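You operate a simulated robot arm through the tools that you are given. There is no shell and no other tool. Be economical: measure what you need, move in short steps, check, and stop when the job is done.

You are at the controls of a simulated robot arm. One attempt, no reset.

## Task
Stir the cream glaze, rinse the board and close the bucket again.
Fine: the bucket on the bench, its lid laid on the middle of the bench; use the beige board, rinse it in the rinse bucket and stand it back in the crock.

The check looks at the end state, three seconds after you hand in, the way a careful person would. Anything else that was tipped, shoved, dropped, spilled or broken makes it a failure. A push-on lid holds only when it is set on centred and level and pressed home; a screw cap is set on level and turned clockwise until tight.

## Robot
A 7-joint arm with a two-finger parallel gripper on a trunk, on a base that drives. Base frame: it is fixed to the floor where the robot stands at the start and does not move with it; the origin is under the middle of the robot, x ahead of it, y to its left, z up; the surface under the hand at the start is at about z = 0.45. Lengths are in m, angles in degrees, forces in N, time in s.
Its first joint turns from -166.0 to 166.0 degrees. Places, roughly: crock [0.5, 1, 0.5]; middle of the bucket bench [0.5, 0.6, 0.4]; stir board [0.5, 1, 0.75]. Payload 4.4 kg.
The TCP is the grasp point between the finger pads, 0.023 m short of the fingertips. In the tool frame z runs along the fingers and y along their closing line. Largest opening 0.094 m; finger width 0.038, thickness 0.01; the body of the gripper, 0.054 by 0.096 m, starts 0.039 m behind the TCP.
Orientation is told as [roll, pitch, yaw] about the base's x, y, z axes, in that order, counted from this pose: with the fingers straight down and closing along the base's y, the tool's x points along the base's -x, its y along +y and its z along -z.

## Interface
- The arm moves only by the tool nudge_tool. Its argument "deltas" is a list of rows, each an object of numbers (a shift or turn left out is 0, a gripper value left out holds the last): "tx", "ty", "tz": the shift along the tool's x, y, z in units of 500 mm (1.0 is 500 mm); "rx", "ry", "rz": the turn, a rotation vector about the tool's x, y, z in units of 60 degrees (1.0 is 60 degrees); "hand": the opening, from 0 (shut) to 1 (fully open). In form: [{"tx": .., "ty": .., "tz": .., "rx": .., "ry": .., "rz": .., "hand": ..}, ...]. A call has 1 to 10 rows; each row is the pose to reach, as a shift and turn from the pose commanded when the call began, along the tool's axes at that moment. A call with a number of a shift or a turn outside -1 to 1 is refused whole. Rows are played at 5 a second. More than 0.05 m and 8.6 degrees between two rows, or a gripper value outside its range, and nothing of the call is played. A pose out of reach is approached as far as the arm can. The call stops where the force on the tool passes 40 N (or 10 N more than at its start, if that is more) or the arm is blocked; 0.2 s more then pass. Each finger travels about 0.108 m/s and halts on what it meets, pressing with about 31 N; the grip force reading is that of the motor and also rises with nothing between the fingers. The clock runs only during rows and for 0.2 s after the last one: add rows that repeat a pose to give the fingers time. The reply holds the time, the measured pose of the TCP, the force on the tool along the base axes, the opening and the grip force, in the units named above and with some noise, with the torque about the TCP (base axes, N m) and any sound that the robot's microphone picked up.
- Cameras (640 x 400 px; columns grow to the right, rows downward): "scene" is now at [0.1744, 0.2471, 1.4437]; the picture's right is [0.17, -0.99, 0.00], its down [-0.76, -0.13, -0.63] and it looks along [0.62, 0.11, -0.77] (base axes); focal length 246 px, centre (320, 200). "wrist" rides on the gripper at [0.086, 0.016, -0.074] in the tool frame; the picture's right is [-0.18, 0.98, 0.00], its down [-0.58, -0.11, -0.81] and it looks along [-0.79, -0.15, 0.59] (tool axes); focal length 243 px, centre (320, 200). There is no depth. A picture from a camera that has moved, and an enlarged one, comes with that camera's place and axes in the base frame and with its lens.
- camera(camera): a new picture of that camera. The clock stands still meanwhile.
- base_move(legs): drives the robot by 1 to 6 legs, each [ahead, left, turn to the left] in m, m and degrees, along the robot's own axes; the way and the turn of a leg run together, so that a leg with both is an arc; at most 1.5 m and 180 degrees a leg. The arm and the cameras ride along, it lands a little off, and it stops where it bumps. It gives what a move gives.
- aim_head(pan, tilt): turns the head with the scene camera to pan (to the left, within 120 degrees either way) and tilt (down, from -29 to 69), counted from straight ahead of the robot. It gives what a move gives.
- inspect(camera, box): a new picture of the part [left, top, right, bottom] of that camera's present view, enlarged. The clock stands still meanwhile.
- hand_in(): hands the job in; it is judged then, once.

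Go step by step. Nothing tells you exact positions but the pictures and the camera data: compare them with the known pose of the tool, close in by small moves and look again before you grip or let go. The budget is 120 turns and 78 pictures, counting those below and the enlarged ones. Unless the task says otherwise, let go and move clear before handing in, and close with one line.

The tools are called after "Emit:" as a command line: name --argument value ..., lists and objects as JSON in quotes. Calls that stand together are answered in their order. nudge_tool: Moves the arm, as the interface text tells. Its arguments: {"type":"object","properties":{"deltas":{"type":"array","items":{"type":"object","properties":{"tx":{"type":"number"},"ty":{"type":"number"},"tz":{"type":"number"},"rx":{"type":"number"},"ry":{"type":"number"},"rz":{"type":"number"},"hand":{"type":"number"}}}}},"required":["deltas"]} The other tools are called the same way: base_move (legs) drives the base; aim_head (pan, tilt) turns the head that bears the scene camera; camera (camera) takes a picture; inspect (camera, box) takes an enlarged picture of a part of a camera's view; hand_in () hands the job in.

At the start:

```text
clock: 0.0
tool_pos: [0.6345, 0.0192, 1.089]
tcp_rot: [0.0, 0.0, 0.0]
wrist_force: [-0.1, -0.6, 0.2]
ft_torque: [0.02, 0.0, 0.01]
width: 0.094
grip_force: 0.1
robot x, y, heading: [-0.0011, 0.0024, -0.0]
head pan, tilt: [9.9, 50.8]
```

scene: 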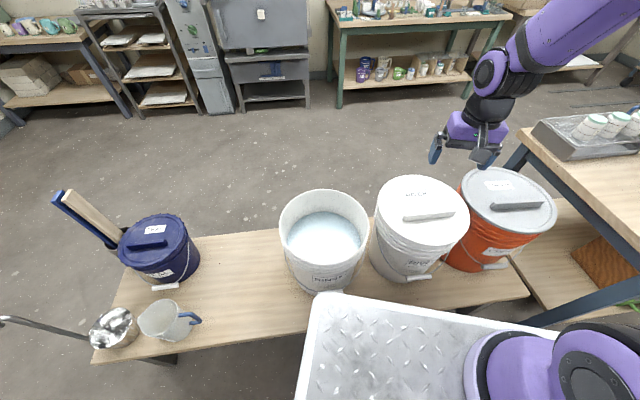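
wrist: 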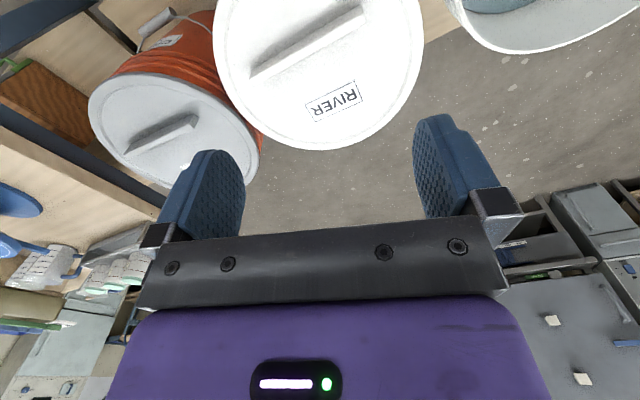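

I see three lidded buckets (navy, white, orange), an open water bucket and a crock with boards. I need to read the labels first.

Emit:
inspect --camera "scene" --box '[360, 160, 560, 290]'

Emit:
inspect --camera "scene" --box '[40, 170, 220, 360]'

Emit:
inspect --camera "scene" --box '[260, 170, 400, 300]'

```text
3.08 times, centred on (460, 225) of scene
camera zoom: at [0.1744, 0.2471, 1.4437], right [0.17, -0.99, 0.0], down [-0.76, -0.13, -0.63], along [0.62, 0.11, -0.77], focal length 757 px, centre (-111, 123)
```

zoom: 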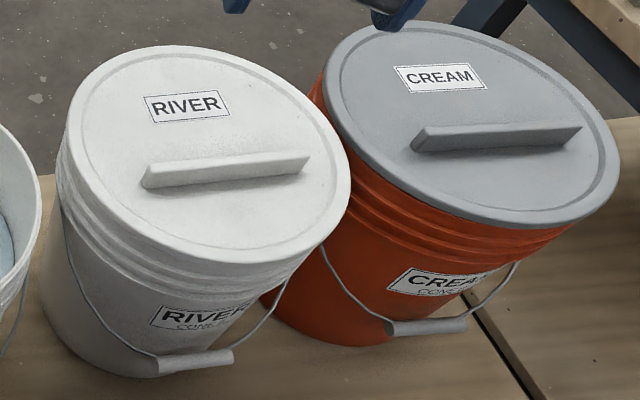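

```text
2.11 times, centred on (130, 265) of scene
camera zoom: at [0.1744, 0.2471, 1.4437], right [0.17, -0.99, 0.0], down [-0.76, -0.13, -0.63], along [0.62, 0.11, -0.77], focal length 518 px, centre (720, 63)
```

zoom: 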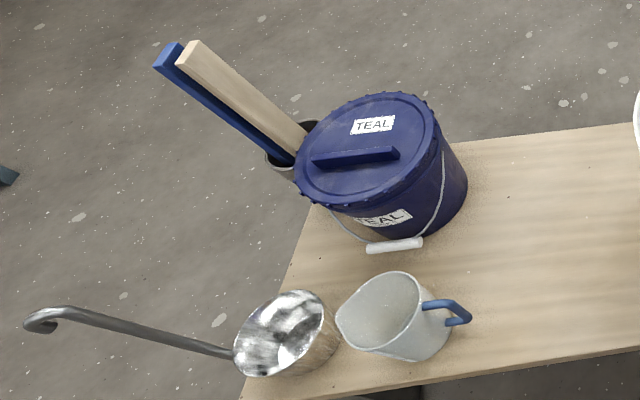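

```text
3.08 times, centred on (330, 235) of scene
camera zoom: at [0.1744, 0.2471, 1.4437], right [0.17, -0.99, 0.0], down [-0.76, -0.13, -0.63], along [0.62, 0.11, -0.77], focal length 757 px, centre (289, 92)
```

zoom: 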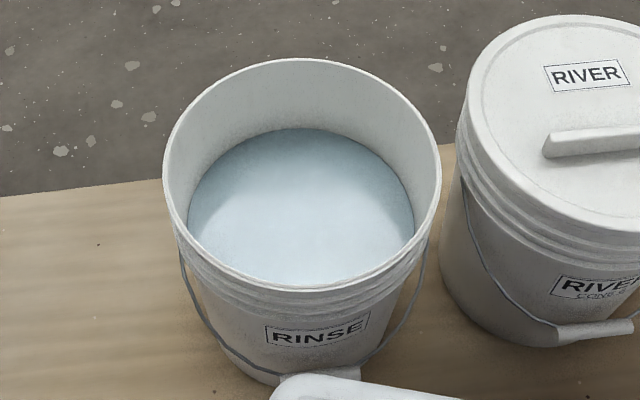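

The cream bucket is the orange one on the right: its lid top is at about z=0.80, with the handle near (0.76, -0.29) running about 16° off the y axis. I'll move the hand over it, turning so the fingers close across the handle, then look.

Emit:
nudge_tool --deltas '[{"tx": -0.023, "ty": -0.06, "tz": 0.0, "rz": 0.1}, {"tx": -0.046, "ty": -0.12, "tz": 0.0, "rz": 0.2}, {"tx": -0.069, "ty": -0.18, "tz": 0.0, "rz": 0.3}, {"tx": -0.092, "ty": -0.24, "tz": 0.0, "rz": 0.4}, {"tx": -0.115, "ty": -0.3, "tz": 0.0, "rz": 0.5}, {"tx": -0.138, "ty": -0.36, "tz": 0.0, "rz": 0.6}, {"tx": -0.161, "ty": -0.42, "tz": 0.0, "rz": 0.7}, {"tx": -0.184, "ty": -0.48, "tz": 0.0, "rz": 0.8}, {"tx": -0.207, "ty": -0.54, "tz": 0.0, "rz": 0.9}, {"tx": -0.23, "ty": -0.6, "tz": 0.0, "rz": 1.0}]'

Emit:
nudge_tool --deltas '[{"rz": 0.12}, {"rz": 0.24}, {"rz": 0.24}]'

Emit:
camera --camera "wrist"

Emit:
aim_head --pan 0 --tilt 50

Emit:
camera --camera "scene"

```text
clock: 2.2
tool_pos: [0.7481, -0.2814, 1.0897]
tcp_rot: [0.0, 0.0, -60.1]
wrist_force: [-0.2, 0.1, -0.2]
ft_torque: [-0.02, -0.02, -0.02]
width: 0.094
grip_force: 0.0
robot x, y, heading: [0.0027, 0.0002, -0.1]
head pan, tilt: [9.9, 50.8]
```

```text
clock: 3.0
tool_pos: [0.7494, -0.281, 1.0887]
tcp_rot: [0.1, 0.0, -74.5]
wrist_force: [-0.2, 0.3, 0.0]
ft_torque: [-0.01, -0.02, 0.03]
width: 0.0943
grip_force: 0.1
robot x, y, heading: [-0.0001, 0.0008, -0.2]
head pan, tilt: [9.9, 50.8]
```

```text
72 pictures are left
camera wrist: at [0.7405, -0.1932, 1.1628], right [1.0, 0.09, 0.0], down [0.05, -0.59, 0.81], along [0.07, -0.8, -0.59], focal length 243 px, centre (320, 200)
```

wrist: 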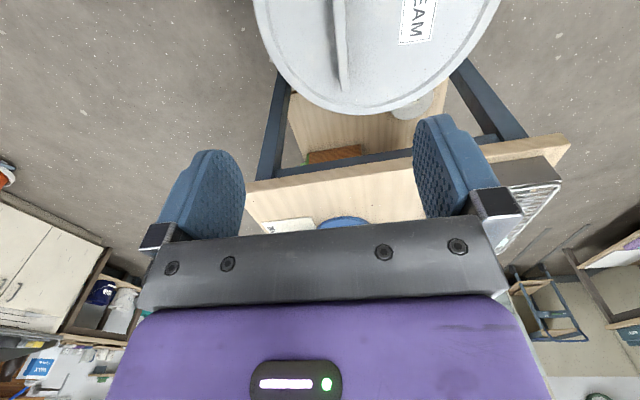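

```text
clock: 3.7
tool_pos: [0.7485, -0.2814, 1.0892]
tcp_rot: [0.0, 0.0, -74.3]
wrist_force: [0.0, 1.0, 0.2]
ft_torque: [0.01, 0.02, 0.02]
width: 0.0937
grip_force: 0.1
robot x, y, heading: [-0.0007, -0.0004, 0.0]
head pan, tilt: [0.0, 50.0]
```

```text
71 pictures are left
camera scene: at [0.1762, 0.234, 1.4448], right [0.0, -1.0, 0.0], down [-0.77, 0.0, -0.64], along [0.64, 0.0, -0.77], focal length 246 px, centre (320, 200)
```

scene: 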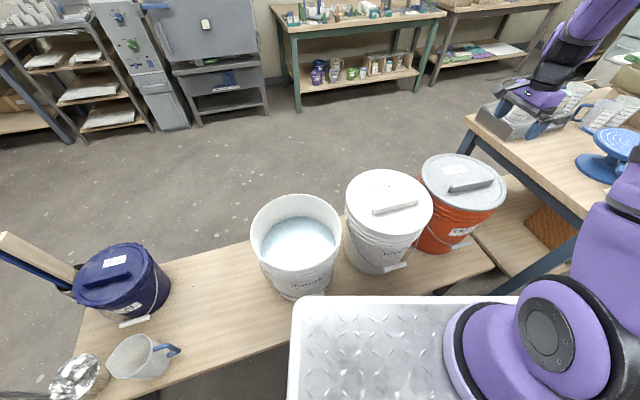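

The lid is about 0.295 m across and centred near (0.815, -0.28), and its handle bar sits off-centre near (0.763, -0.285). I'll line up over the bar and come down partway.

Emit:
nudge_tool --deltas '[{"ty": 0.028, "tz": 0.08}, {"ty": 0.028, "tz": 0.17}, {"ty": 0.028, "tz": 0.26}, {"ty": 0.028, "tz": 0.34}, {"ty": 0.028, "tz": 0.34}]'

Emit:
camera --camera "wrist"

Emit:
inspect --camera "scene" --box '[410, 60, 570, 260]'

```text
clock: 4.9
tool_pos: [0.7637, -0.2776, 0.9178]
tcp_rot: [0.0, 0.0, -74.4]
wrist_force: [0.0, -0.1, 0.7]
ft_torque: [0.0, 0.0, 0.0]
width: 0.094
grip_force: 0.0
robot x, y, heading: [0.0016, -0.0017, -0.4]
head pan, tilt: [0.0, 50.0]
```

```text
70 pictures are left
camera wrist: at [0.7545, -0.1897, 0.9926], right [1.0, 0.09, 0.0], down [0.05, -0.59, 0.81], along [0.07, -0.8, -0.59], focal length 243 px, centre (320, 200)
```

wrist: 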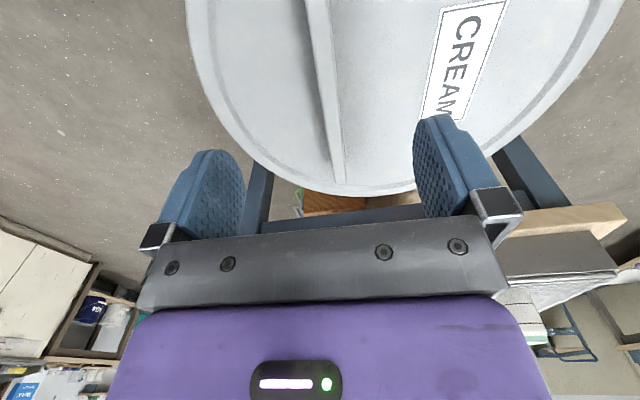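

```text
2.00 times, centred on (490, 160) of scene
camera zoom: at [0.1761, 0.234, 1.4448], right [0.0, -1.0, 0.0], down [-0.77, 0.0, -0.64], along [0.64, 0.0, -0.77], focal length 492 px, centre (-20, 280)
```

zoom: 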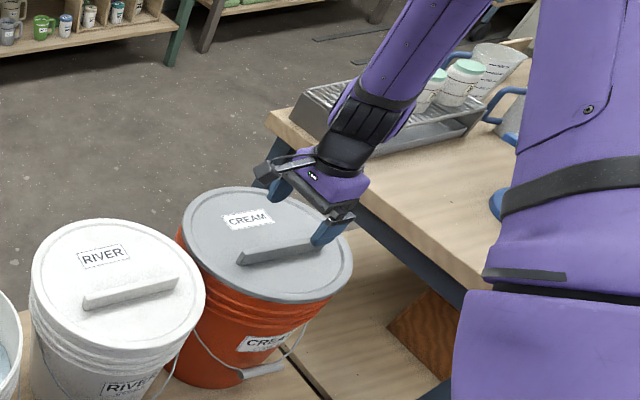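

The fingers straddle the bar, so I'll turn 3°, shift a little along it and descend.

Emit:
nudge_tool --deltas '[{"tx": -0.024, "ty": 0.004, "tz": 0.05, "rz": 0.05}, {"tx": -0.024, "ty": 0.004, "tz": 0.1, "rz": 0.05}, {"tx": -0.024, "ty": 0.004, "tz": 0.14, "rz": 0.05}, {"tx": -0.024, "ty": 0.004, "tz": 0.155, "rz": 0.05}, {"tx": -0.024, "ty": 0.004, "tz": 0.155, "rz": 0.05}]'

Emit:
camera --camera "wrist"

Emit:
inspect --camera "scene" --box '[420, 110, 540, 210]'

```text
clock: 6.1
tool_pos: [0.7672, -0.289, 0.8405]
tcp_rot: [0.1, 0.0, -77.4]
wrist_force: [1.3, 1.0, 0.4]
ft_torque: [0.01, 0.01, 0.0]
width: 0.0939
grip_force: 0.1
robot x, y, heading: [0.0004, 0.0032, -0.1]
head pan, tilt: [0.0, 50.0]
```

```text
68 pictures are left
camera wrist: at [0.7641, -0.1995, 0.9151], right [1.0, 0.03, 0.0], down [0.02, -0.59, 0.81], along [0.03, -0.81, -0.59], focal length 243 px, centre (320, 200)
```

wrist: 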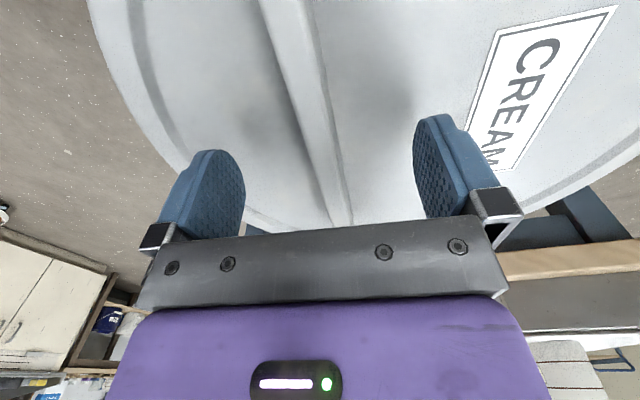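

```text
4.00 times, centred on (480, 160) of scene
camera zoom: at [0.1762, 0.234, 1.4448], right [0.0, -1.0, 0.0], down [-0.77, 0.0, -0.64], along [0.64, 0.0, -0.77], focal length 984 px, centre (-320, 360)
```

zoom: 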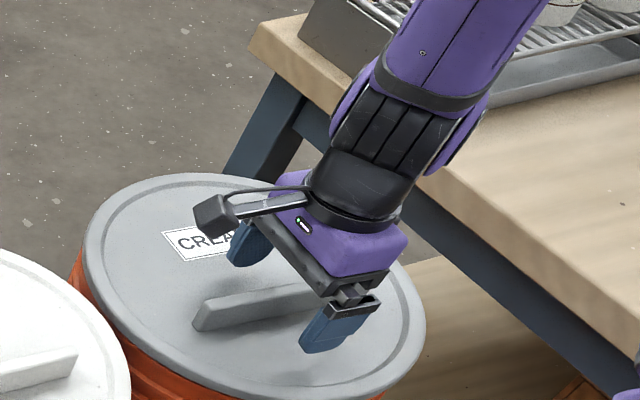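

The bar is between the fingers. I'll lower about 12 mm and close.

Emit:
nudge_tool --deltas '[{"tz": 0.012}, {"tz": 0.024}, {"tz": 0.024}, {"tz": 0.024, "hand": 0}, {"tz": 0.024}, {"tz": 0.024}, {"tz": 0.024}, {"tz": 0.024}, {"tz": 0.024}]'

Emit:
inspect --camera "scene" --box '[420, 110, 540, 210]'

```text
clock: 7.2
tool_pos: [0.7709, -0.289, 0.8298]
tcp_rot: [0.4, -0.2, -77.1]
wrist_force: [15.3, -1.4, 14.3]
ft_torque: [0.42, 0.26, 1.11]
width: 0.0134
grip_force: 30.3
robot x, y, heading: [-0.002, -0.0026, -0.1]
head pan, tilt: [0.0, 50.0]
stopped in row 5: the force on the tool passed its limit at 99 N (the readings are from after the stop); the commanded pose is now the measured one
```

```text
4.00 times, centred on (480, 160) of scene
camera zoom: at [0.1768, 0.2339, 1.4447], right [0.0, -1.0, 0.0], down [-0.77, 0.0, -0.64], along [0.64, 0.0, -0.77], focal length 984 px, centre (-320, 360)
```

zoom: 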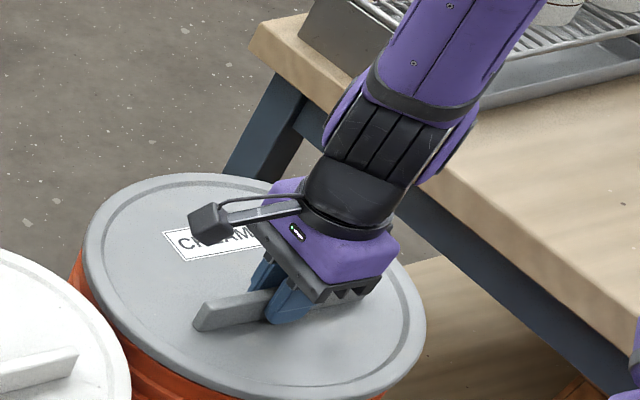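

The bar is gripped (13 mm wide). I'll pull up gently.

Emit:
nudge_tool --deltas '[{"hand": 0}, {"tz": -0.004}, {"tz": -0.008}, {"tz": -0.012}, {"tz": -0.016}, {"tz": -0.02}, {"tz": -0.026}, {"tz": -0.032}, {"tz": -0.04}]'

```text
clock: 9.2
tool_pos: [0.768, -0.2889, 0.8497]
tcp_rot: [-0.2, 0.0, -77.4]
wrist_force: [-0.9, 0.6, 0.2]
ft_torque: [0.01, 0.07, 0.05]
width: 0.0127
grip_force: 30.5
robot x, y, heading: [-0.0036, 0.0009, -0.1]
head pan, tilt: [0.0, 50.0]
heard: snap
```

A snap was heard, so I'll check whether the lid is in the hand.

Emit:
nudge_tool --deltas '[{"tz": -0.05}, {"tz": -0.1}, {"tz": -0.15}, {"tz": -0.2}, {"tz": -0.2}]'

Emit:
camera --camera "scene"

```text
clock: 10.4
tool_pos: [0.7664, -0.2891, 0.9499]
tcp_rot: [-0.1, 0.1, -77.5]
wrist_force: [0.2, 0.2, -2.5]
ft_torque: [0.01, 0.11, -0.03]
width: 0.0125
grip_force: 30.7
robot x, y, heading: [0.0014, 0.0014, -0.3]
head pan, tilt: [0.0, 50.0]
```

```text
65 pictures are left
camera scene: at [0.1763, 0.2338, 1.4447], right [0.0, -1.0, 0.0], down [-0.77, 0.0, -0.64], along [0.64, 0.0, -0.77], focal length 246 px, centre (320, 200)
```

scene: 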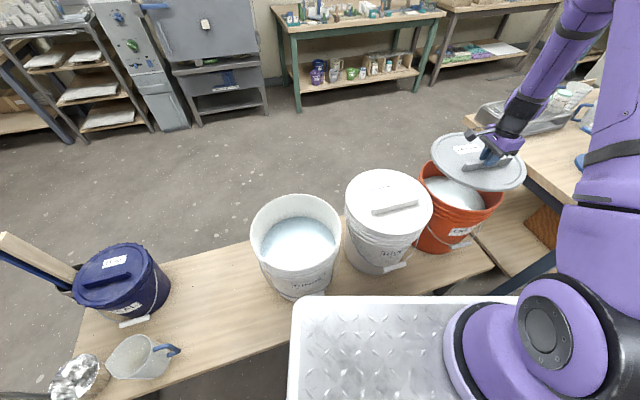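

The lid is off and in the hand. Before carrying it I'll look at the robot's own footprint and the free bench spot.

Emit:
aim_head --pan -10 --tilt 69

Emit:
camera --camera "scene"

Emit:
aim_head --pan 50 --tilt 55

Emit:
camera --camera "scene"

```text
clock: 11.3
tool_pos: [0.7667, -0.2892, 0.9488]
tcp_rot: [-0.1, 0.0, -77.5]
wrist_force: [-0.6, 0.9, -1.5]
ft_torque: [0.01, 0.11, 0.02]
width: 0.0126
grip_force: 31.1
robot x, y, heading: [-0.0017, -0.002, -0.1]
head pan, tilt: [-10.0, 68.8]
```

```text
64 pictures are left
camera scene: at [0.1543, 0.2242, 1.4228], right [-0.17, -0.98, 0.0], down [-0.92, 0.16, -0.36], along [0.36, -0.06, -0.93], focal length 246 px, centre (320, 200)
```

scene: 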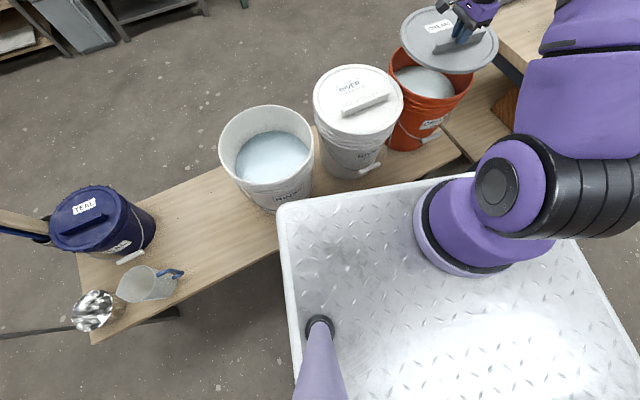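

```text
clock: 12.6
tool_pos: [0.7676, -0.2888, 0.9494]
tcp_rot: [0.1, -0.1, -77.6]
wrist_force: [-0.5, -0.2, -1.8]
ft_torque: [0.0, 0.09, -0.01]
width: 0.0125
grip_force: 31.5
robot x, y, heading: [-0.0014, -0.001, 0.0]
head pan, tilt: [50.0, 55.0]
```

```text
63 pictures are left
camera scene: at [0.1456, 0.289, 1.4382], right [0.77, -0.64, 0.0], down [-0.53, -0.63, -0.57], along [0.37, 0.44, -0.82], focal length 246 px, centre (320, 200)
```

scene: 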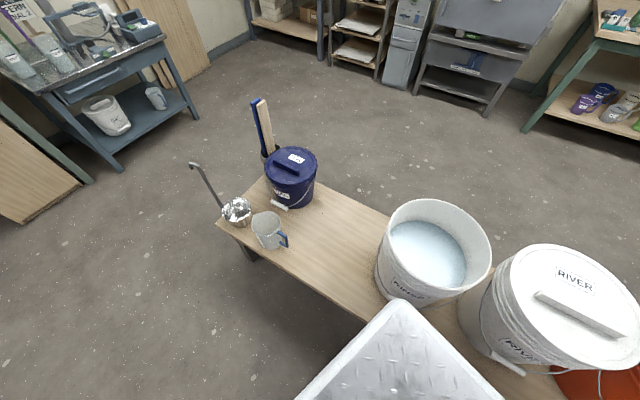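

The deck edge is close to the rinse bucket, so I'll drive with care. I'll zoom in on the free bench spot to measure it.

Emit:
inspect --camera "scene" --box '[190, 90, 510, 310]'

```text
1.82 times, centred on (350, 200) of scene
camera zoom: at [0.1456, 0.289, 1.4382], right [0.77, -0.64, 0.0], down [-0.53, -0.63, -0.57], along [0.37, 0.44, -0.82], focal length 447 px, centre (266, 200)
```

zoom: 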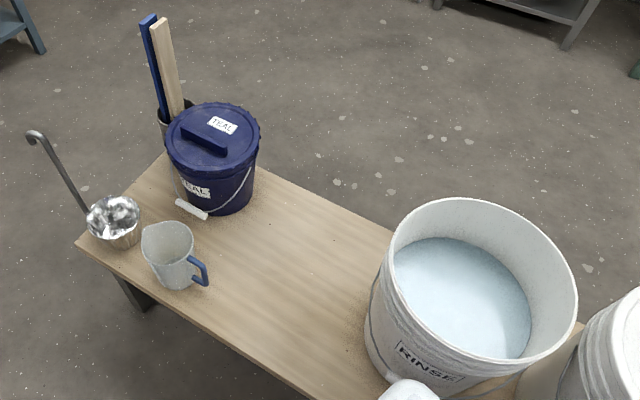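

The free bench spot is centred near (0.535, 0.605) with about 4 cm or more clear all round. I'll back off, turn left 16° to square up with the bench, then shift left.

Emit:
base_move --legs '[[-0.08, 0, 0], [0, 0, 16], [0.059, 0.399, 0]]'

Emit:
aim_head --pan 10 --tilt 60

Emit:
camera --camera "scene"

```text
clock: 16.6
tool_pos: [0.6853, 0.3337, 0.9504]
tcp_rot: [0.0, 0.0, -61.1]
wrist_force: [0.6, 0.2, -1.6]
ft_torque: [-0.03, 0.04, 0.0]
width: 0.0122
grip_force: 31.3
robot x, y, heading: [-0.137, 0.3986, 16.3]
head pan, tilt: [50.0, 55.0]
```

```text
clock: 17.7
tool_pos: [0.6843, 0.333, 0.9478]
tcp_rot: [0.1, 0.0, -61.1]
wrist_force: [1.0, -0.6, -1.7]
ft_torque: [-0.02, 0.06, 0.0]
width: 0.0125
grip_force: 31.0
robot x, y, heading: [-0.1367, 0.396, 16.4]
head pan, tilt: [10.0, 60.0]
```

```text
61 pictures are left
camera scene: at [-0.0439, 0.6778, 1.4322], right [0.44, -0.9, 0.0], down [-0.78, -0.38, -0.5], along [0.45, 0.22, -0.87], focal length 246 px, centre (320, 200)
```

scene: 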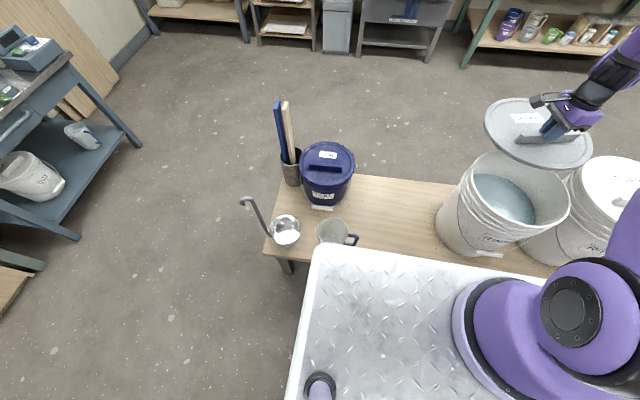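

The rest pose checks out. I'll swing the lid over the free spot at height.

Emit:
nudge_tool --deltas '[{"tx": 0.07, "ty": -0.011}, {"tx": 0.14, "ty": -0.022}, {"tx": 0.21, "ty": -0.033}, {"tx": 0.28, "ty": -0.044}, {"tx": 0.35, "ty": -0.054}, {"tx": 0.42, "ty": -0.065}, {"tx": 0.49, "ty": -0.076}, {"tx": 0.56, "ty": -0.087}, {"tx": 0.62, "ty": -0.096}, {"tx": 0.62, "ty": -0.096}]'

Emit:
nudge_tool --deltas '[{"tz": 0.08}, {"tz": 0.16}, {"tz": 0.24}, {"tz": 0.32}, {"tz": 0.4}, {"tz": 0.48}, {"tz": 0.54}, {"tz": 0.54}]'

Emit:
camera --camera "scene"

```text
clock: 19.9
tool_pos: [0.4916, 0.5827, 0.9497]
tcp_rot: [0.0, 0.0, -61.0]
wrist_force: [0.1, -0.2, -2.2]
ft_torque: [0.0, 0.07, 0.03]
width: 0.0127
grip_force: 31.3
robot x, y, heading: [-0.1312, 0.3963, 16.3]
head pan, tilt: [10.0, 60.0]
```

```text
clock: 21.7
tool_pos: [0.4926, 0.5808, 0.678]
tcp_rot: [0.1, 0.0, -61.0]
wrist_force: [-0.2, 0.1, -1.6]
ft_torque: [-0.06, 0.05, 0.03]
width: 0.0126
grip_force: 31.3
robot x, y, heading: [-0.1367, 0.394, 16.3]
head pan, tilt: [10.0, 60.0]
```

```text
60 pictures are left
camera scene: at [-0.0439, 0.6778, 1.4322], right [0.44, -0.9, 0.0], down [-0.78, -0.38, -0.5], along [0.45, 0.22, -0.87], focal length 246 px, centre (320, 200)
```

scene: 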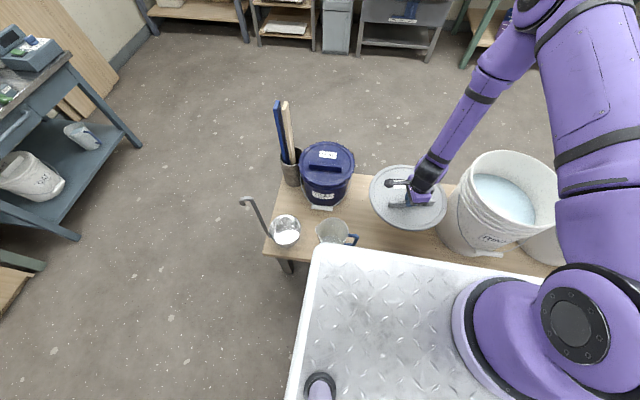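

The lid hovers over the free spot, clear of everything. I'll lower it to just above the bench.

Emit:
nudge_tool --deltas '[{"tz": 0.06}, {"tz": 0.12}, {"tz": 0.18}, {"tz": 0.24}, {"tz": 0.28}, {"tz": 0.3}, {"tz": 0.3}]'

Emit:
inspect --camera "scene" --box '[300, 130, 500, 260]'

```text
clock: 23.3
tool_pos: [0.4938, 0.5817, 0.5285]
tcp_rot: [0.0, 0.1, -61.1]
wrist_force: [0.4, 0.7, -2.7]
ft_torque: [-0.05, 0.1, 0.01]
width: 0.0125
grip_force: 30.5
robot x, y, heading: [-0.1282, 0.3952, 16.4]
head pan, tilt: [10.0, 60.0]
```

```text
3.08 times, centred on (400, 195) of scene
camera zoom: at [-0.0439, 0.6778, 1.4322], right [0.44, -0.9, 0.0], down [-0.78, -0.38, -0.5], along [0.45, 0.22, -0.87], focal length 757 px, centre (74, 215)
```

zoom: 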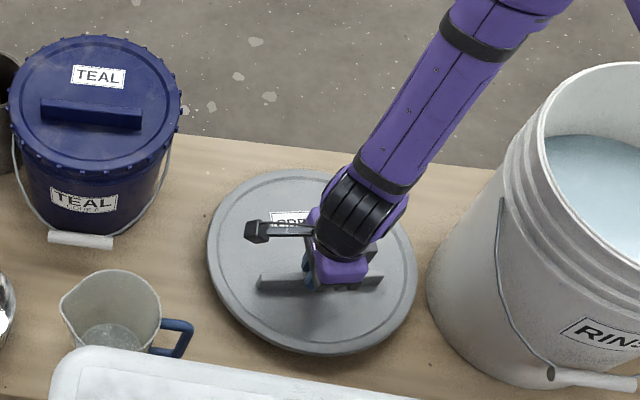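

Well centred, with gaps on every side. I'll continue down in small steps until it touches.

Emit:
nudge_tool --deltas '[{"tz": 0.01}, {"tz": 0.02}, {"tz": 0.03}, {"tz": 0.036}, {"tz": 0.036}]'

```text
clock: 24.5
tool_pos: [0.4933, 0.5808, 0.5118]
tcp_rot: [0.1, -0.1, -61.2]
wrist_force: [0.8, -0.1, 25.7]
ft_torque: [0.05, 0.0, 0.02]
width: 0.0127
grip_force: 31.1
robot x, y, heading: [-0.1345, 0.392, 16.3]
head pan, tilt: [10.0, 60.0]
```

The lid rests on the bench. I'll open and rise.

Emit:
nudge_tool --deltas '[{"tz": -0.003}, {"tz": -0.003, "hand": 1}, {"tz": -0.003}, {"tz": -0.003}, {"tz": -0.003}, {"tz": -0.06}, {"tz": -0.15}, {"tz": -0.24}, {"tz": -0.33}, {"tz": -0.4}]'

Emit:
nudge_tool --deltas '[{"tz": -0.09}, {"tz": -0.18}, {"tz": -0.27}, {"tz": -0.36}, {"tz": -0.45}, {"tz": -0.54}, {"tz": -0.62}, {"tz": -0.7}, {"tz": -0.7}]'

Emit:
camera --camera "wrist"

Emit:
aim_head --pan 30 --tilt 50

Emit:
camera --camera "scene"

```text
clock: 26.7
tool_pos: [0.4932, 0.582, 0.7113]
tcp_rot: [-0.1, -0.1, -61.2]
wrist_force: [0.0, 0.0, -0.3]
ft_torque: [0.01, 0.01, -0.01]
width: 0.0939
grip_force: 0.0
robot x, y, heading: [-0.13, 0.3987, 16.3]
head pan, tilt: [10.0, 60.0]
```

```text
clock: 28.7
tool_pos: [0.4935, 0.5827, 1.0607]
tcp_rot: [-0.2, 0.0, -61.2]
wrist_force: [0.5, 0.2, 0.2]
ft_torque: [0.01, 0.02, -0.03]
width: 0.0941
grip_force: 0.1
robot x, y, heading: [-0.131, 0.3981, 16.4]
head pan, tilt: [10.0, 60.0]
```

```text
58 pictures are left
camera wrist: at [0.4656, 0.6665, 1.1358], right [0.95, 0.31, 0.0], down [0.19, -0.56, 0.81], along [0.25, -0.77, -0.59], focal length 243 px, centre (320, 200)
```

wrist: 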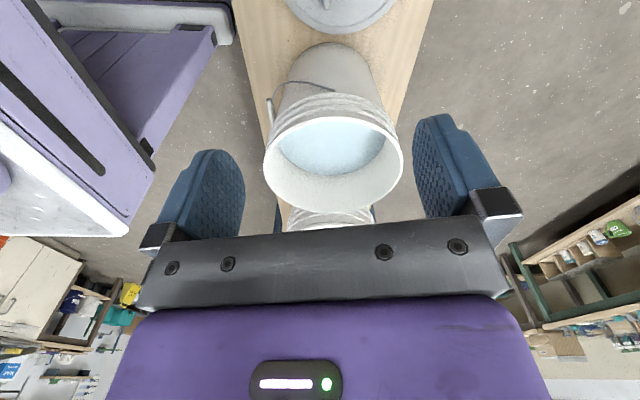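

```text
clock: 29.5
tool_pos: [0.4943, 0.5832, 1.0616]
tcp_rot: [0.1, -0.1, -61.0]
wrist_force: [-0.2, -0.1, 0.5]
ft_torque: [-0.03, 0.01, 0.03]
width: 0.0941
grip_force: 0.0
robot x, y, heading: [-0.1318, 0.3936, 16.6]
head pan, tilt: [30.0, 50.0]
```

```text
57 pictures are left
camera scene: at [-0.0505, 0.7038, 1.4447], right [0.72, -0.69, 0.0], down [-0.53, -0.55, -0.64], along [0.44, 0.46, -0.77], focal length 246 px, centre (320, 200)
```

scene: 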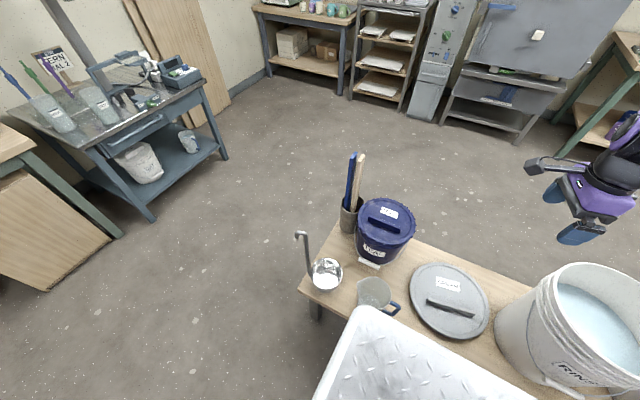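

The lid lies flat on the bench. Now the crock and the boards.

Emit:
inspect --camera "scene" --box '[290, 140, 430, 280]'

```text
2.86 times, centred on (360, 210) of scene
camera zoom: at [-0.0505, 0.7038, 1.4447], right [0.72, -0.69, 0.0], down [-0.53, -0.55, -0.64], along [0.44, 0.46, -0.77], focal length 703 px, centre (206, 171)
```

zoom: 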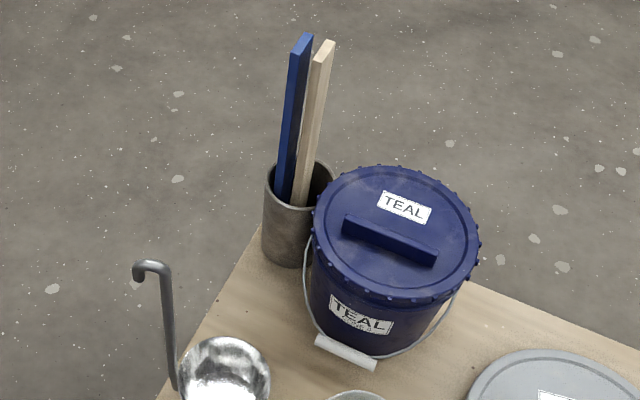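

The beige board's top is near (0.53, 1.087, 0.876), almost upright in the crock. I'll drive left along the bench and turn the hand to face it.

Emit:
base_move --legs '[[0, 0.4, 0]]'

Emit:
nudge_tool --deltas '[{"rz": -0.13}, {"rz": -0.26}, {"rz": -0.39}, {"rz": -0.52}, {"rz": -0.65}, {"rz": -0.78}, {"rz": -0.91}, {"rz": -1.0}]'

Emit:
nudge_tool --deltas '[{"rz": -0.14}, {"rz": -0.28}, {"rz": -0.28}]'

Emit:
camera --camera "wrist"

Emit:
camera --camera "scene"

```text
clock: 32.0
tool_pos: [0.3827, 0.9694, 1.0621]
tcp_rot: [0.1, 0.0, -61.2]
wrist_force: [-0.3, -0.3, -0.5]
ft_torque: [-0.02, 0.01, -0.01]
width: 0.0939
grip_force: 0.1
robot x, y, heading: [-0.2455, 0.7837, 16.3]
head pan, tilt: [30.0, 50.0]
```

```text
clock: 33.9
tool_pos: [0.3817, 0.9683, 1.0607]
tcp_rot: [-0.1, -0.1, -1.1]
wrist_force: [0.3, 0.1, -0.2]
ft_torque: [0.02, 0.03, 0.02]
width: 0.0939
grip_force: 0.1
robot x, y, heading: [-0.2466, 0.7829, 16.1]
head pan, tilt: [30.0, 50.0]
```

```text
clock: 34.6
tool_pos: [0.3819, 0.9679, 1.0618]
tcp_rot: [-0.1, 0.0, 15.5]
wrist_force: [0.3, 0.3, 0.7]
ft_torque: [0.0, 0.01, 0.01]
width: 0.0939
grip_force: 0.0
robot x, y, heading: [-0.244, 0.7866, 16.1]
head pan, tilt: [30.0, 50.0]
```

```text
55 pictures are left
camera wrist: at [0.2936, 0.961, 1.136], right [-0.09, 1.0, 0.0], down [0.59, 0.05, 0.81], along [0.8, 0.07, -0.59], focal length 243 px, centre (320, 200)
```

wrist: 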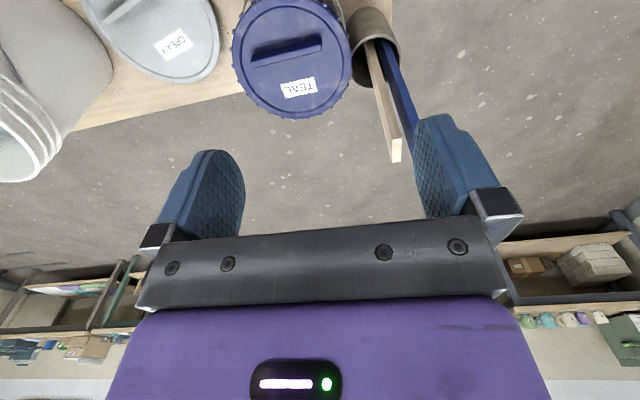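

```text
54 pictures are left
camera scene: at [-0.1621, 1.0916, 1.4447], right [0.72, -0.69, 0.0], down [-0.53, -0.55, -0.64], along [0.45, 0.46, -0.77], focal length 246 px, centre (320, 200)
```

scene: 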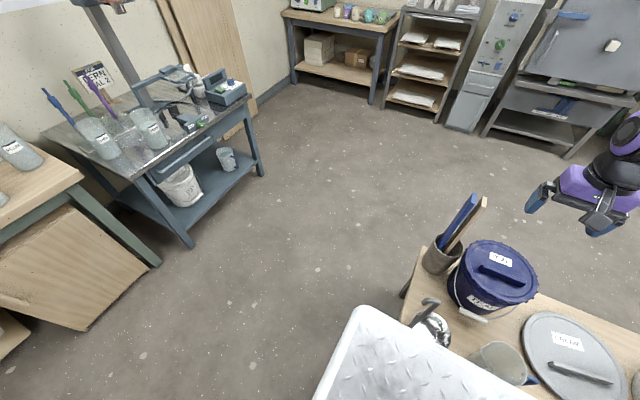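

Emit:
inspect --camera "wrist" --box '[320, 0, 440, 180]'

Emit:
inspect --camera "scene" --box '[410, 180, 510, 290]'

```text
2.22 times, centred on (380, 90) of wrist
camera zoom: at [0.2936, 0.961, 1.136], right [-0.09, 1.0, 0.0], down [0.59, 0.05, 0.81], along [0.8, 0.07, -0.59], focal length 539 px, centre (187, 444)
```

zoom: 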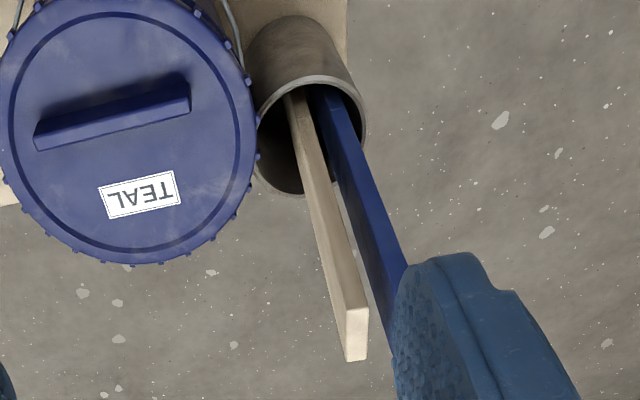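

```text
3.64 times, centred on (460, 235) of scene
camera zoom: at [-0.1621, 1.0916, 1.4447], right [0.72, -0.69, 0.0], down [-0.53, -0.55, -0.64], along [0.45, 0.46, -0.77], focal length 894 px, centre (-189, 73)
```

zoom: 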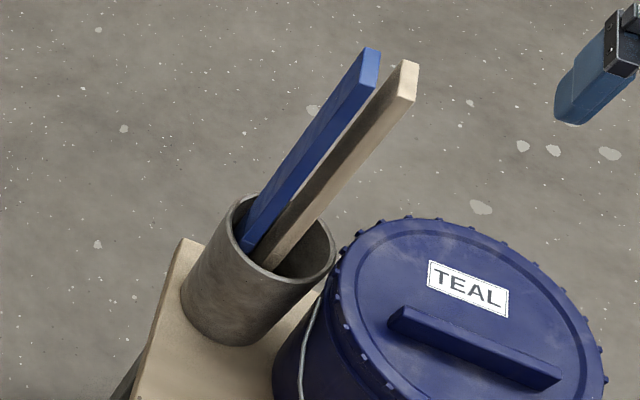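

The beige board is about 0.05 m wide and 0.014 m thick, with its thin side along the tool's closing line. Its top is at about (0.526, 1.091, 0.869), it leans about 8° along x, and the blue board is some 2 cm to its left. I'll go above it with the fingers part open and the tool tilted to match.

Emit:
nudge_tool --deltas '[{"tx": -0.06, "ty": 0.027, "hand": 0.36}, {"tx": -0.12, "ty": 0.054, "tz": 0.03}, {"tx": -0.18, "ty": 0.081, "tz": 0.06, "ry": 0.03}, {"tx": -0.24, "ty": 0.108, "tz": 0.1, "ry": 0.07}, {"tx": -0.3, "ty": 0.135, "tz": 0.14, "ry": 0.1}, {"tx": -0.33, "ty": 0.15, "tz": 0.18, "ry": 0.13}, {"tx": -0.359, "ty": 0.162, "tz": 0.224, "ry": 0.13}, {"tx": -0.359, "ty": 0.162, "tz": 0.224, "ry": 0.13}]'

Emit:
camera --camera "wrist"

Emit:
aim_head --pan -15 --tilt 40

Emit:
camera --camera "scene"

```text
clock: 36.5
tool_pos: [0.5334, 1.0948, 0.949]
tcp_rot: [0.1, 7.8, 15.5]
wrist_force: [0.0, 0.0, -0.7]
ft_torque: [-0.03, 0.03, 0.0]
width: 0.0336
grip_force: 0.1
robot x, y, heading: [-0.2466, 0.7851, 16.0]
head pan, tilt: [30.0, 50.0]
```

```text
51 pictures are left
camera wrist: at [0.4554, 1.0908, 1.0346], right [-0.09, 1.0, -0.03], down [0.69, 0.08, 0.72], along [0.72, 0.04, -0.69], focal length 243 px, centre (320, 200)
```

wrist: 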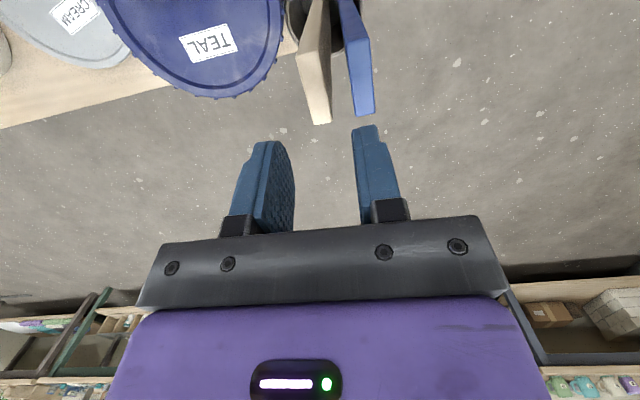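

```text
clock: 37.6
tool_pos: [0.5318, 1.0956, 0.9498]
tcp_rot: [-0.1, 7.9, 15.4]
wrist_force: [-0.7, -0.1, -0.1]
ft_torque: [-0.02, 0.01, -0.03]
width: 0.0337
grip_force: 0.1
robot x, y, heading: [-0.2431, 0.7826, 16.0]
head pan, tilt: [-15.0, 40.0]
```

```text
50 pictures are left
camera scene: at [-0.1305, 1.0378, 1.4589], right [0.02, -1.0, 0.0], down [-0.64, -0.01, -0.77], along [0.77, 0.02, -0.64], focal length 246 px, centre (320, 200)
```

scene: 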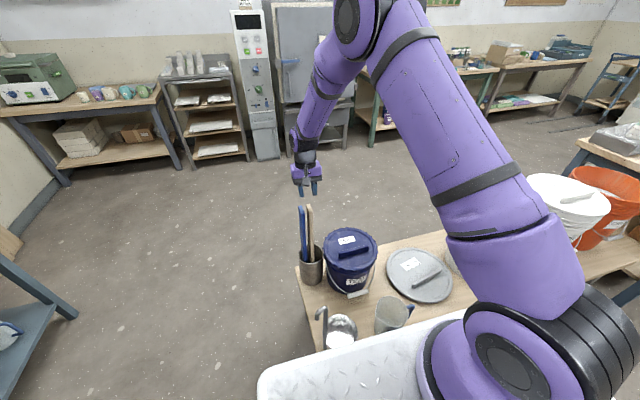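

Emit:
inspect --camera "wrist" --box '[260, 40, 400, 160]'

Emit:
inspect --camera "scene" --box '[270, 150, 350, 290]'

```text
3.33 times, centred on (330, 100) of wrist
camera zoom: at [0.4554, 1.0907, 1.0347], right [-0.09, 1.0, -0.03], down [0.69, 0.08, 0.72], along [0.72, 0.04, -0.69], focal length 809 px, centre (287, 533)
```

zoom: 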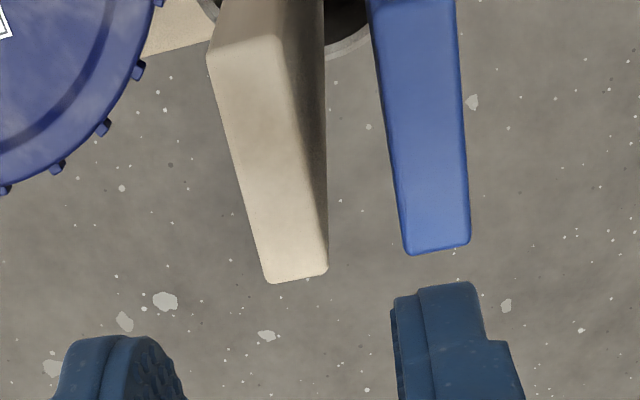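

```text
2.86 times, centred on (310, 220) of scene
camera zoom: at [-0.1305, 1.0378, 1.4589], right [0.02, -1.0, 0.0], down [-0.64, -0.01, -0.77], along [0.77, 0.02, -0.64], focal length 703 px, centre (349, 143)
```

zoom: 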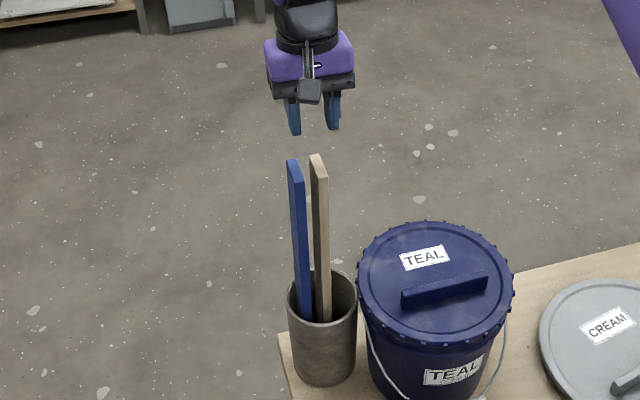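

The beige top face is centred near (0.5235, 1.0886), with a gap of about 17 mm to the blue board. I'll shift so the left finger enters mid-gap, stopping just above the tops.

Emit:
nudge_tool --deltas '[{"ty": -0.0132, "hand": 0.277}, {"ty": -0.0132, "tz": 0.04}, {"ty": -0.0132, "tz": 0.085}, {"ty": -0.0132, "tz": 0.085}]'

Emit:
inspect --camera "wrist" --box '[240, 80, 400, 240]'

Emit:
inspect --camera "scene" --box '[280, 150, 330, 230]'

```text
clock: 38.6
tool_pos: [0.5306, 1.0856, 0.9059]
tcp_rot: [0.0, 7.8, 15.4]
wrist_force: [-0.5, 0.2, 0.2]
ft_torque: [-0.02, 0.03, 0.02]
width: 0.026
grip_force: 0.1
robot x, y, heading: [-0.2436, 0.7805, 16.2]
head pan, tilt: [-15.0, 40.0]
```

```text
2.50 times, centred on (320, 160) of wrist
camera zoom: at [0.4515, 1.0817, 0.9916], right [-0.09, 1.0, -0.03], down [0.69, 0.08, 0.72], along [0.72, 0.04, -0.69], focal length 606 px, centre (320, 300)
```

zoom: 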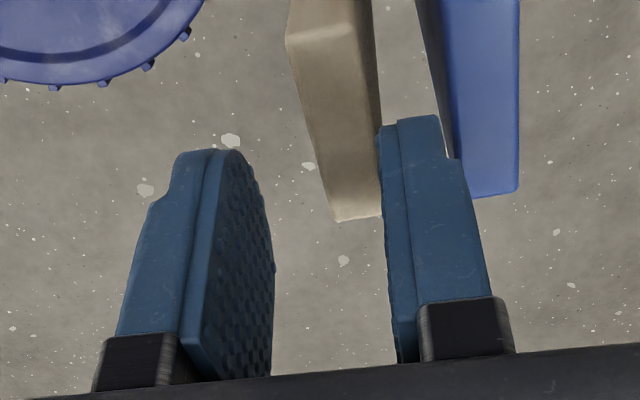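

```text
5.00 times, centred on (305, 190) of scene
camera zoom: at [-0.1305, 1.0377, 1.4589], right [0.02, -1.0, 0.0], down [-0.64, -0.01, -0.77], along [0.77, 0.01, -0.64], focal length 1230 px, centre (395, 250)
```

zoom: 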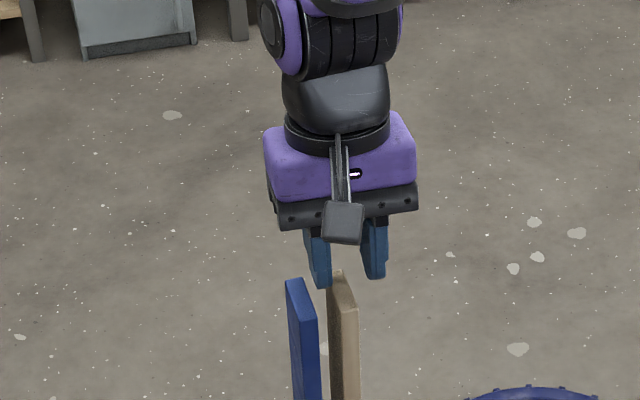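

I need 3 mm to the left to centre the finger in the gap, then I'll enter slowly.

Emit:
nudge_tool --deltas '[{"ty": 0.006}, {"ty": 0.006, "tz": 0.02}, {"ty": 0.006, "tz": 0.04}, {"ty": 0.006, "tz": 0.06}, {"ty": 0.006, "tz": 0.06}]'

Emit:
inspect --camera "wrist" --box '[240, 80, 400, 240]'

Emit:
inspect --camera "scene" --box '[280, 150, 330, 230]'

```text
clock: 39.9
tool_pos: [0.5257, 1.089, 0.8813]
tcp_rot: [0.1, 7.4, 15.5]
wrist_force: [0.8, -0.1, 11.9]
ft_torque: [0.36, -0.15, -0.02]
width: 0.026
grip_force: 0.0
robot x, y, heading: [-0.2487, 0.781, 16.1]
head pan, tilt: [-15.0, 40.0]
stopped in row 5: the force on the tool passed its limit at 42 N (the readings are from after the stop); the commanded pose is now the measured one
```

```text
2.50 times, centred on (320, 160) of wrist
camera zoom: at [0.4479, 1.0845, 0.9663], right [-0.09, 1.0, -0.02], down [0.68, 0.08, 0.72], along [0.72, 0.05, -0.69], focal length 606 px, centre (320, 300)
```

zoom: 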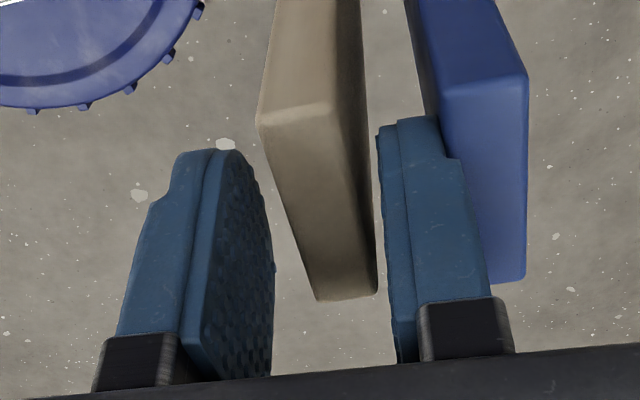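

```text
5.00 times, centred on (305, 190) of scene
camera zoom: at [-0.131, 1.0375, 1.459], right [0.02, -1.0, 0.0], down [-0.64, -0.01, -0.77], along [0.77, 0.01, -0.64], focal length 1230 px, centre (395, 250)
```

zoom: 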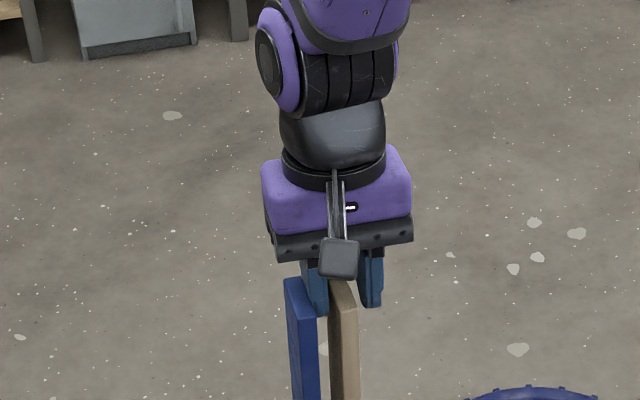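

The left finger caught on the blue board's edge. The tips already overlap the beige board by about 1 cm, so I'll pinch there, draw the board 1 cm away from the blue one, then regrip deeper.

Emit:
nudge_tool --deltas '[{"tz": -0.004}, {"tz": -0.004, "hand": 0.05}, {"tz": -0.004}, {"tz": -0.004}, {"tz": -0.008}, {"tz": -0.008, "ty": -0.008}, {"tz": -0.008, "ty": -0.016}, {"tz": -0.008, "ty": -0.024}, {"tz": -0.008, "ty": -0.024}]'

Emit:
inspect --camera "wrist" --box '[240, 80, 400, 240]'

```text
clock: 41.9
tool_pos: [0.53, 1.0783, 0.8842]
tcp_rot: [0.0, 7.4, 15.6]
wrist_force: [0.1, 1.0, -1.9]
ft_torque: [0.02, 0.0, -0.01]
width: 0.0135
grip_force: 31.0
robot x, y, heading: [-0.2428, 0.7833, 16.0]
head pan, tilt: [-15.0, 40.0]
```

```text
2.50 times, centred on (320, 160) of wrist
camera zoom: at [0.4516, 1.0726, 0.9691], right [-0.09, 1.0, -0.02], down [0.69, 0.08, 0.72], along [0.72, 0.05, -0.69], focal length 606 px, centre (320, 300)
```

zoom: 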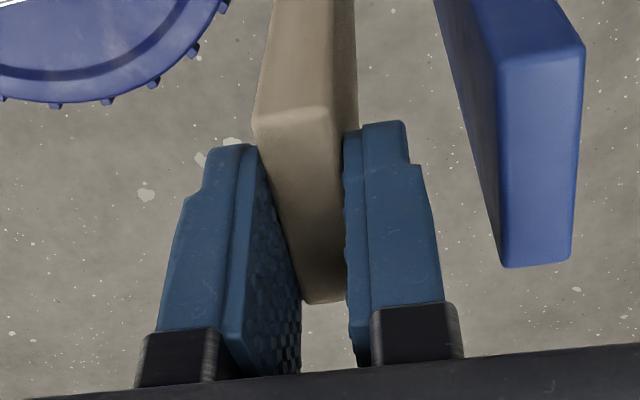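

Pinched and drawn clear. Now I'll set it down, open slightly, go 3 cm deeper and close firmly.

Emit:
nudge_tool --deltas '[{"tz": 0.007}, {"tz": 0.007, "hand": 0.21}, {"tz": 0.007}, {"tz": 0.025}, {"tz": 0.045}, {"tz": 0.065}, {"tz": 0.065, "hand": 0}, {"tz": 0.065}, {"tz": 0.065}]'

Emit:
inspect --camera "wrist" --box '[240, 80, 400, 240]'

```text
clock: 43.9
tool_pos: [0.5261, 1.0764, 0.8512]
tcp_rot: [0.0, 7.3, 15.4]
wrist_force: [0.5, -1.7, 6.1]
ft_torque: [-0.49, -0.18, 0.02]
width: 0.0141
grip_force: 31.2
robot x, y, heading: [-0.2486, 0.784, 15.9]
head pan, tilt: [-15.0, 40.0]
```

```text
2.50 times, centred on (320, 160) of wrist
camera zoom: at [0.4475, 1.0721, 0.9371], right [-0.09, 1.0, -0.02], down [0.69, 0.08, 0.72], along [0.72, 0.05, -0.69], focal length 606 px, centre (320, 300)
```

zoom: 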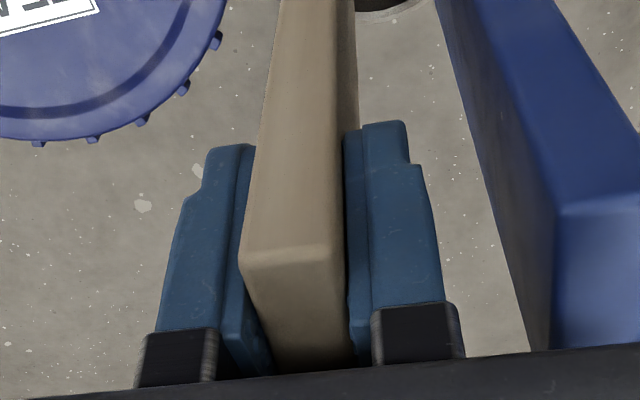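

A firm, deep grip. I'll lift along the board's axis.

Emit:
nudge_tool --deltas '[{"tz": -0.05}, {"tz": -0.12}, {"tz": -0.2}, {"tz": -0.28}, {"tz": -0.36}, {"tz": -0.44}, {"tz": -0.52}, {"tz": -0.6}, {"tz": -0.68}, {"tz": -0.76}]'

Emit:
camera --camera "scene"

```text
clock: 46.1
tool_pos: [0.5738, 1.0897, 1.2272]
tcp_rot: [-0.1, 7.4, 15.4]
wrist_force: [0.5, 0.3, -1.6]
ft_torque: [0.0, 0.0, 0.02]
width: 0.0139
grip_force: 31.2
robot x, y, heading: [-0.2447, 0.785, 16.3]
head pan, tilt: [-15.0, 40.0]
```

```text
41 pictures are left
camera scene: at [-0.1301, 1.0379, 1.4589], right [0.02, -1.0, 0.0], down [-0.64, -0.01, -0.77], along [0.77, 0.01, -0.64], focal length 246 px, centre (320, 200)
```

scene: 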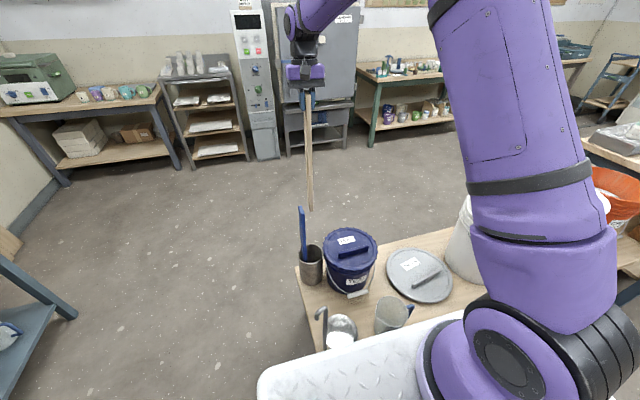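

The beige board is free and the blue one still stands. I'll level the tool, raise a little, and drive right along the bench with the board above the rims.

Emit:
nudge_tool --deltas '[{"ry": -0.06, "tz": -0.025, "tx": 0.003}, {"ry": -0.123, "tz": -0.05, "tx": 0.006}, {"ry": -0.123, "tz": -0.05, "tx": 0.006}]'

Emit:
base_move --legs '[[0, -0.972, 0]]'

Emit:
aim_head --pan -35 --tilt 40

Emit:
camera --camera "scene"

```text
clock: 46.9
tool_pos: [0.5745, 1.0902, 1.2536]
tcp_rot: [0.0, 0.1, 15.5]
wrist_force: [0.9, -0.4, -2.7]
ft_torque: [0.01, 0.02, -0.01]
width: 0.0138
grip_force: 30.9
robot x, y, heading: [-0.2455, 0.785, 16.1]
head pan, tilt: [-15.0, 40.0]
```

```text
clock: 52.0
tool_pos: [0.8438, 0.1377, 1.2519]
tcp_rot: [0.0, 0.1, 14.9]
wrist_force: [0.6, -0.4, -1.7]
ft_torque: [0.0, 0.0, -0.01]
width: 0.0139
grip_force: 30.5
robot x, y, heading: [0.0219, -0.1608, 15.3]
head pan, tilt: [-15.0, 40.0]
```

```text
clock: 52.8
tool_pos: [0.8434, 0.1375, 1.2538]
tcp_rot: [0.1, 0.0, 15.0]
wrist_force: [-0.2, -0.1, -2.3]
ft_torque: [0.02, 0.02, 0.0]
width: 0.014
grip_force: 30.9
robot x, y, heading: [0.019, -0.1592, 15.6]
head pan, tilt: [-35.0, 40.0]
```

```text
40 pictures are left
camera scene: at [0.1345, 0.0645, 1.4589], right [-0.33, -0.94, 0.0], down [-0.61, 0.21, -0.77], along [0.72, -0.26, -0.64], focal length 246 px, centre (320, 200)
```

scene: 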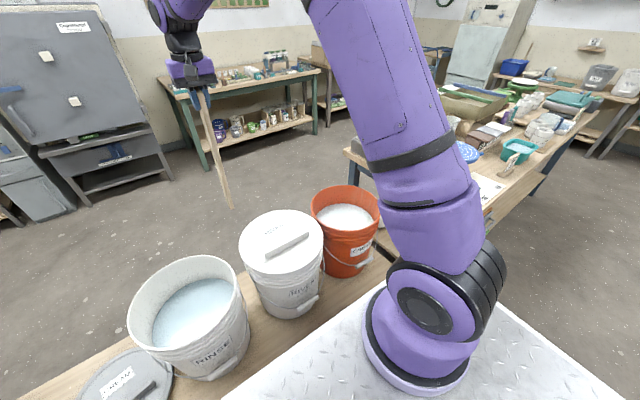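

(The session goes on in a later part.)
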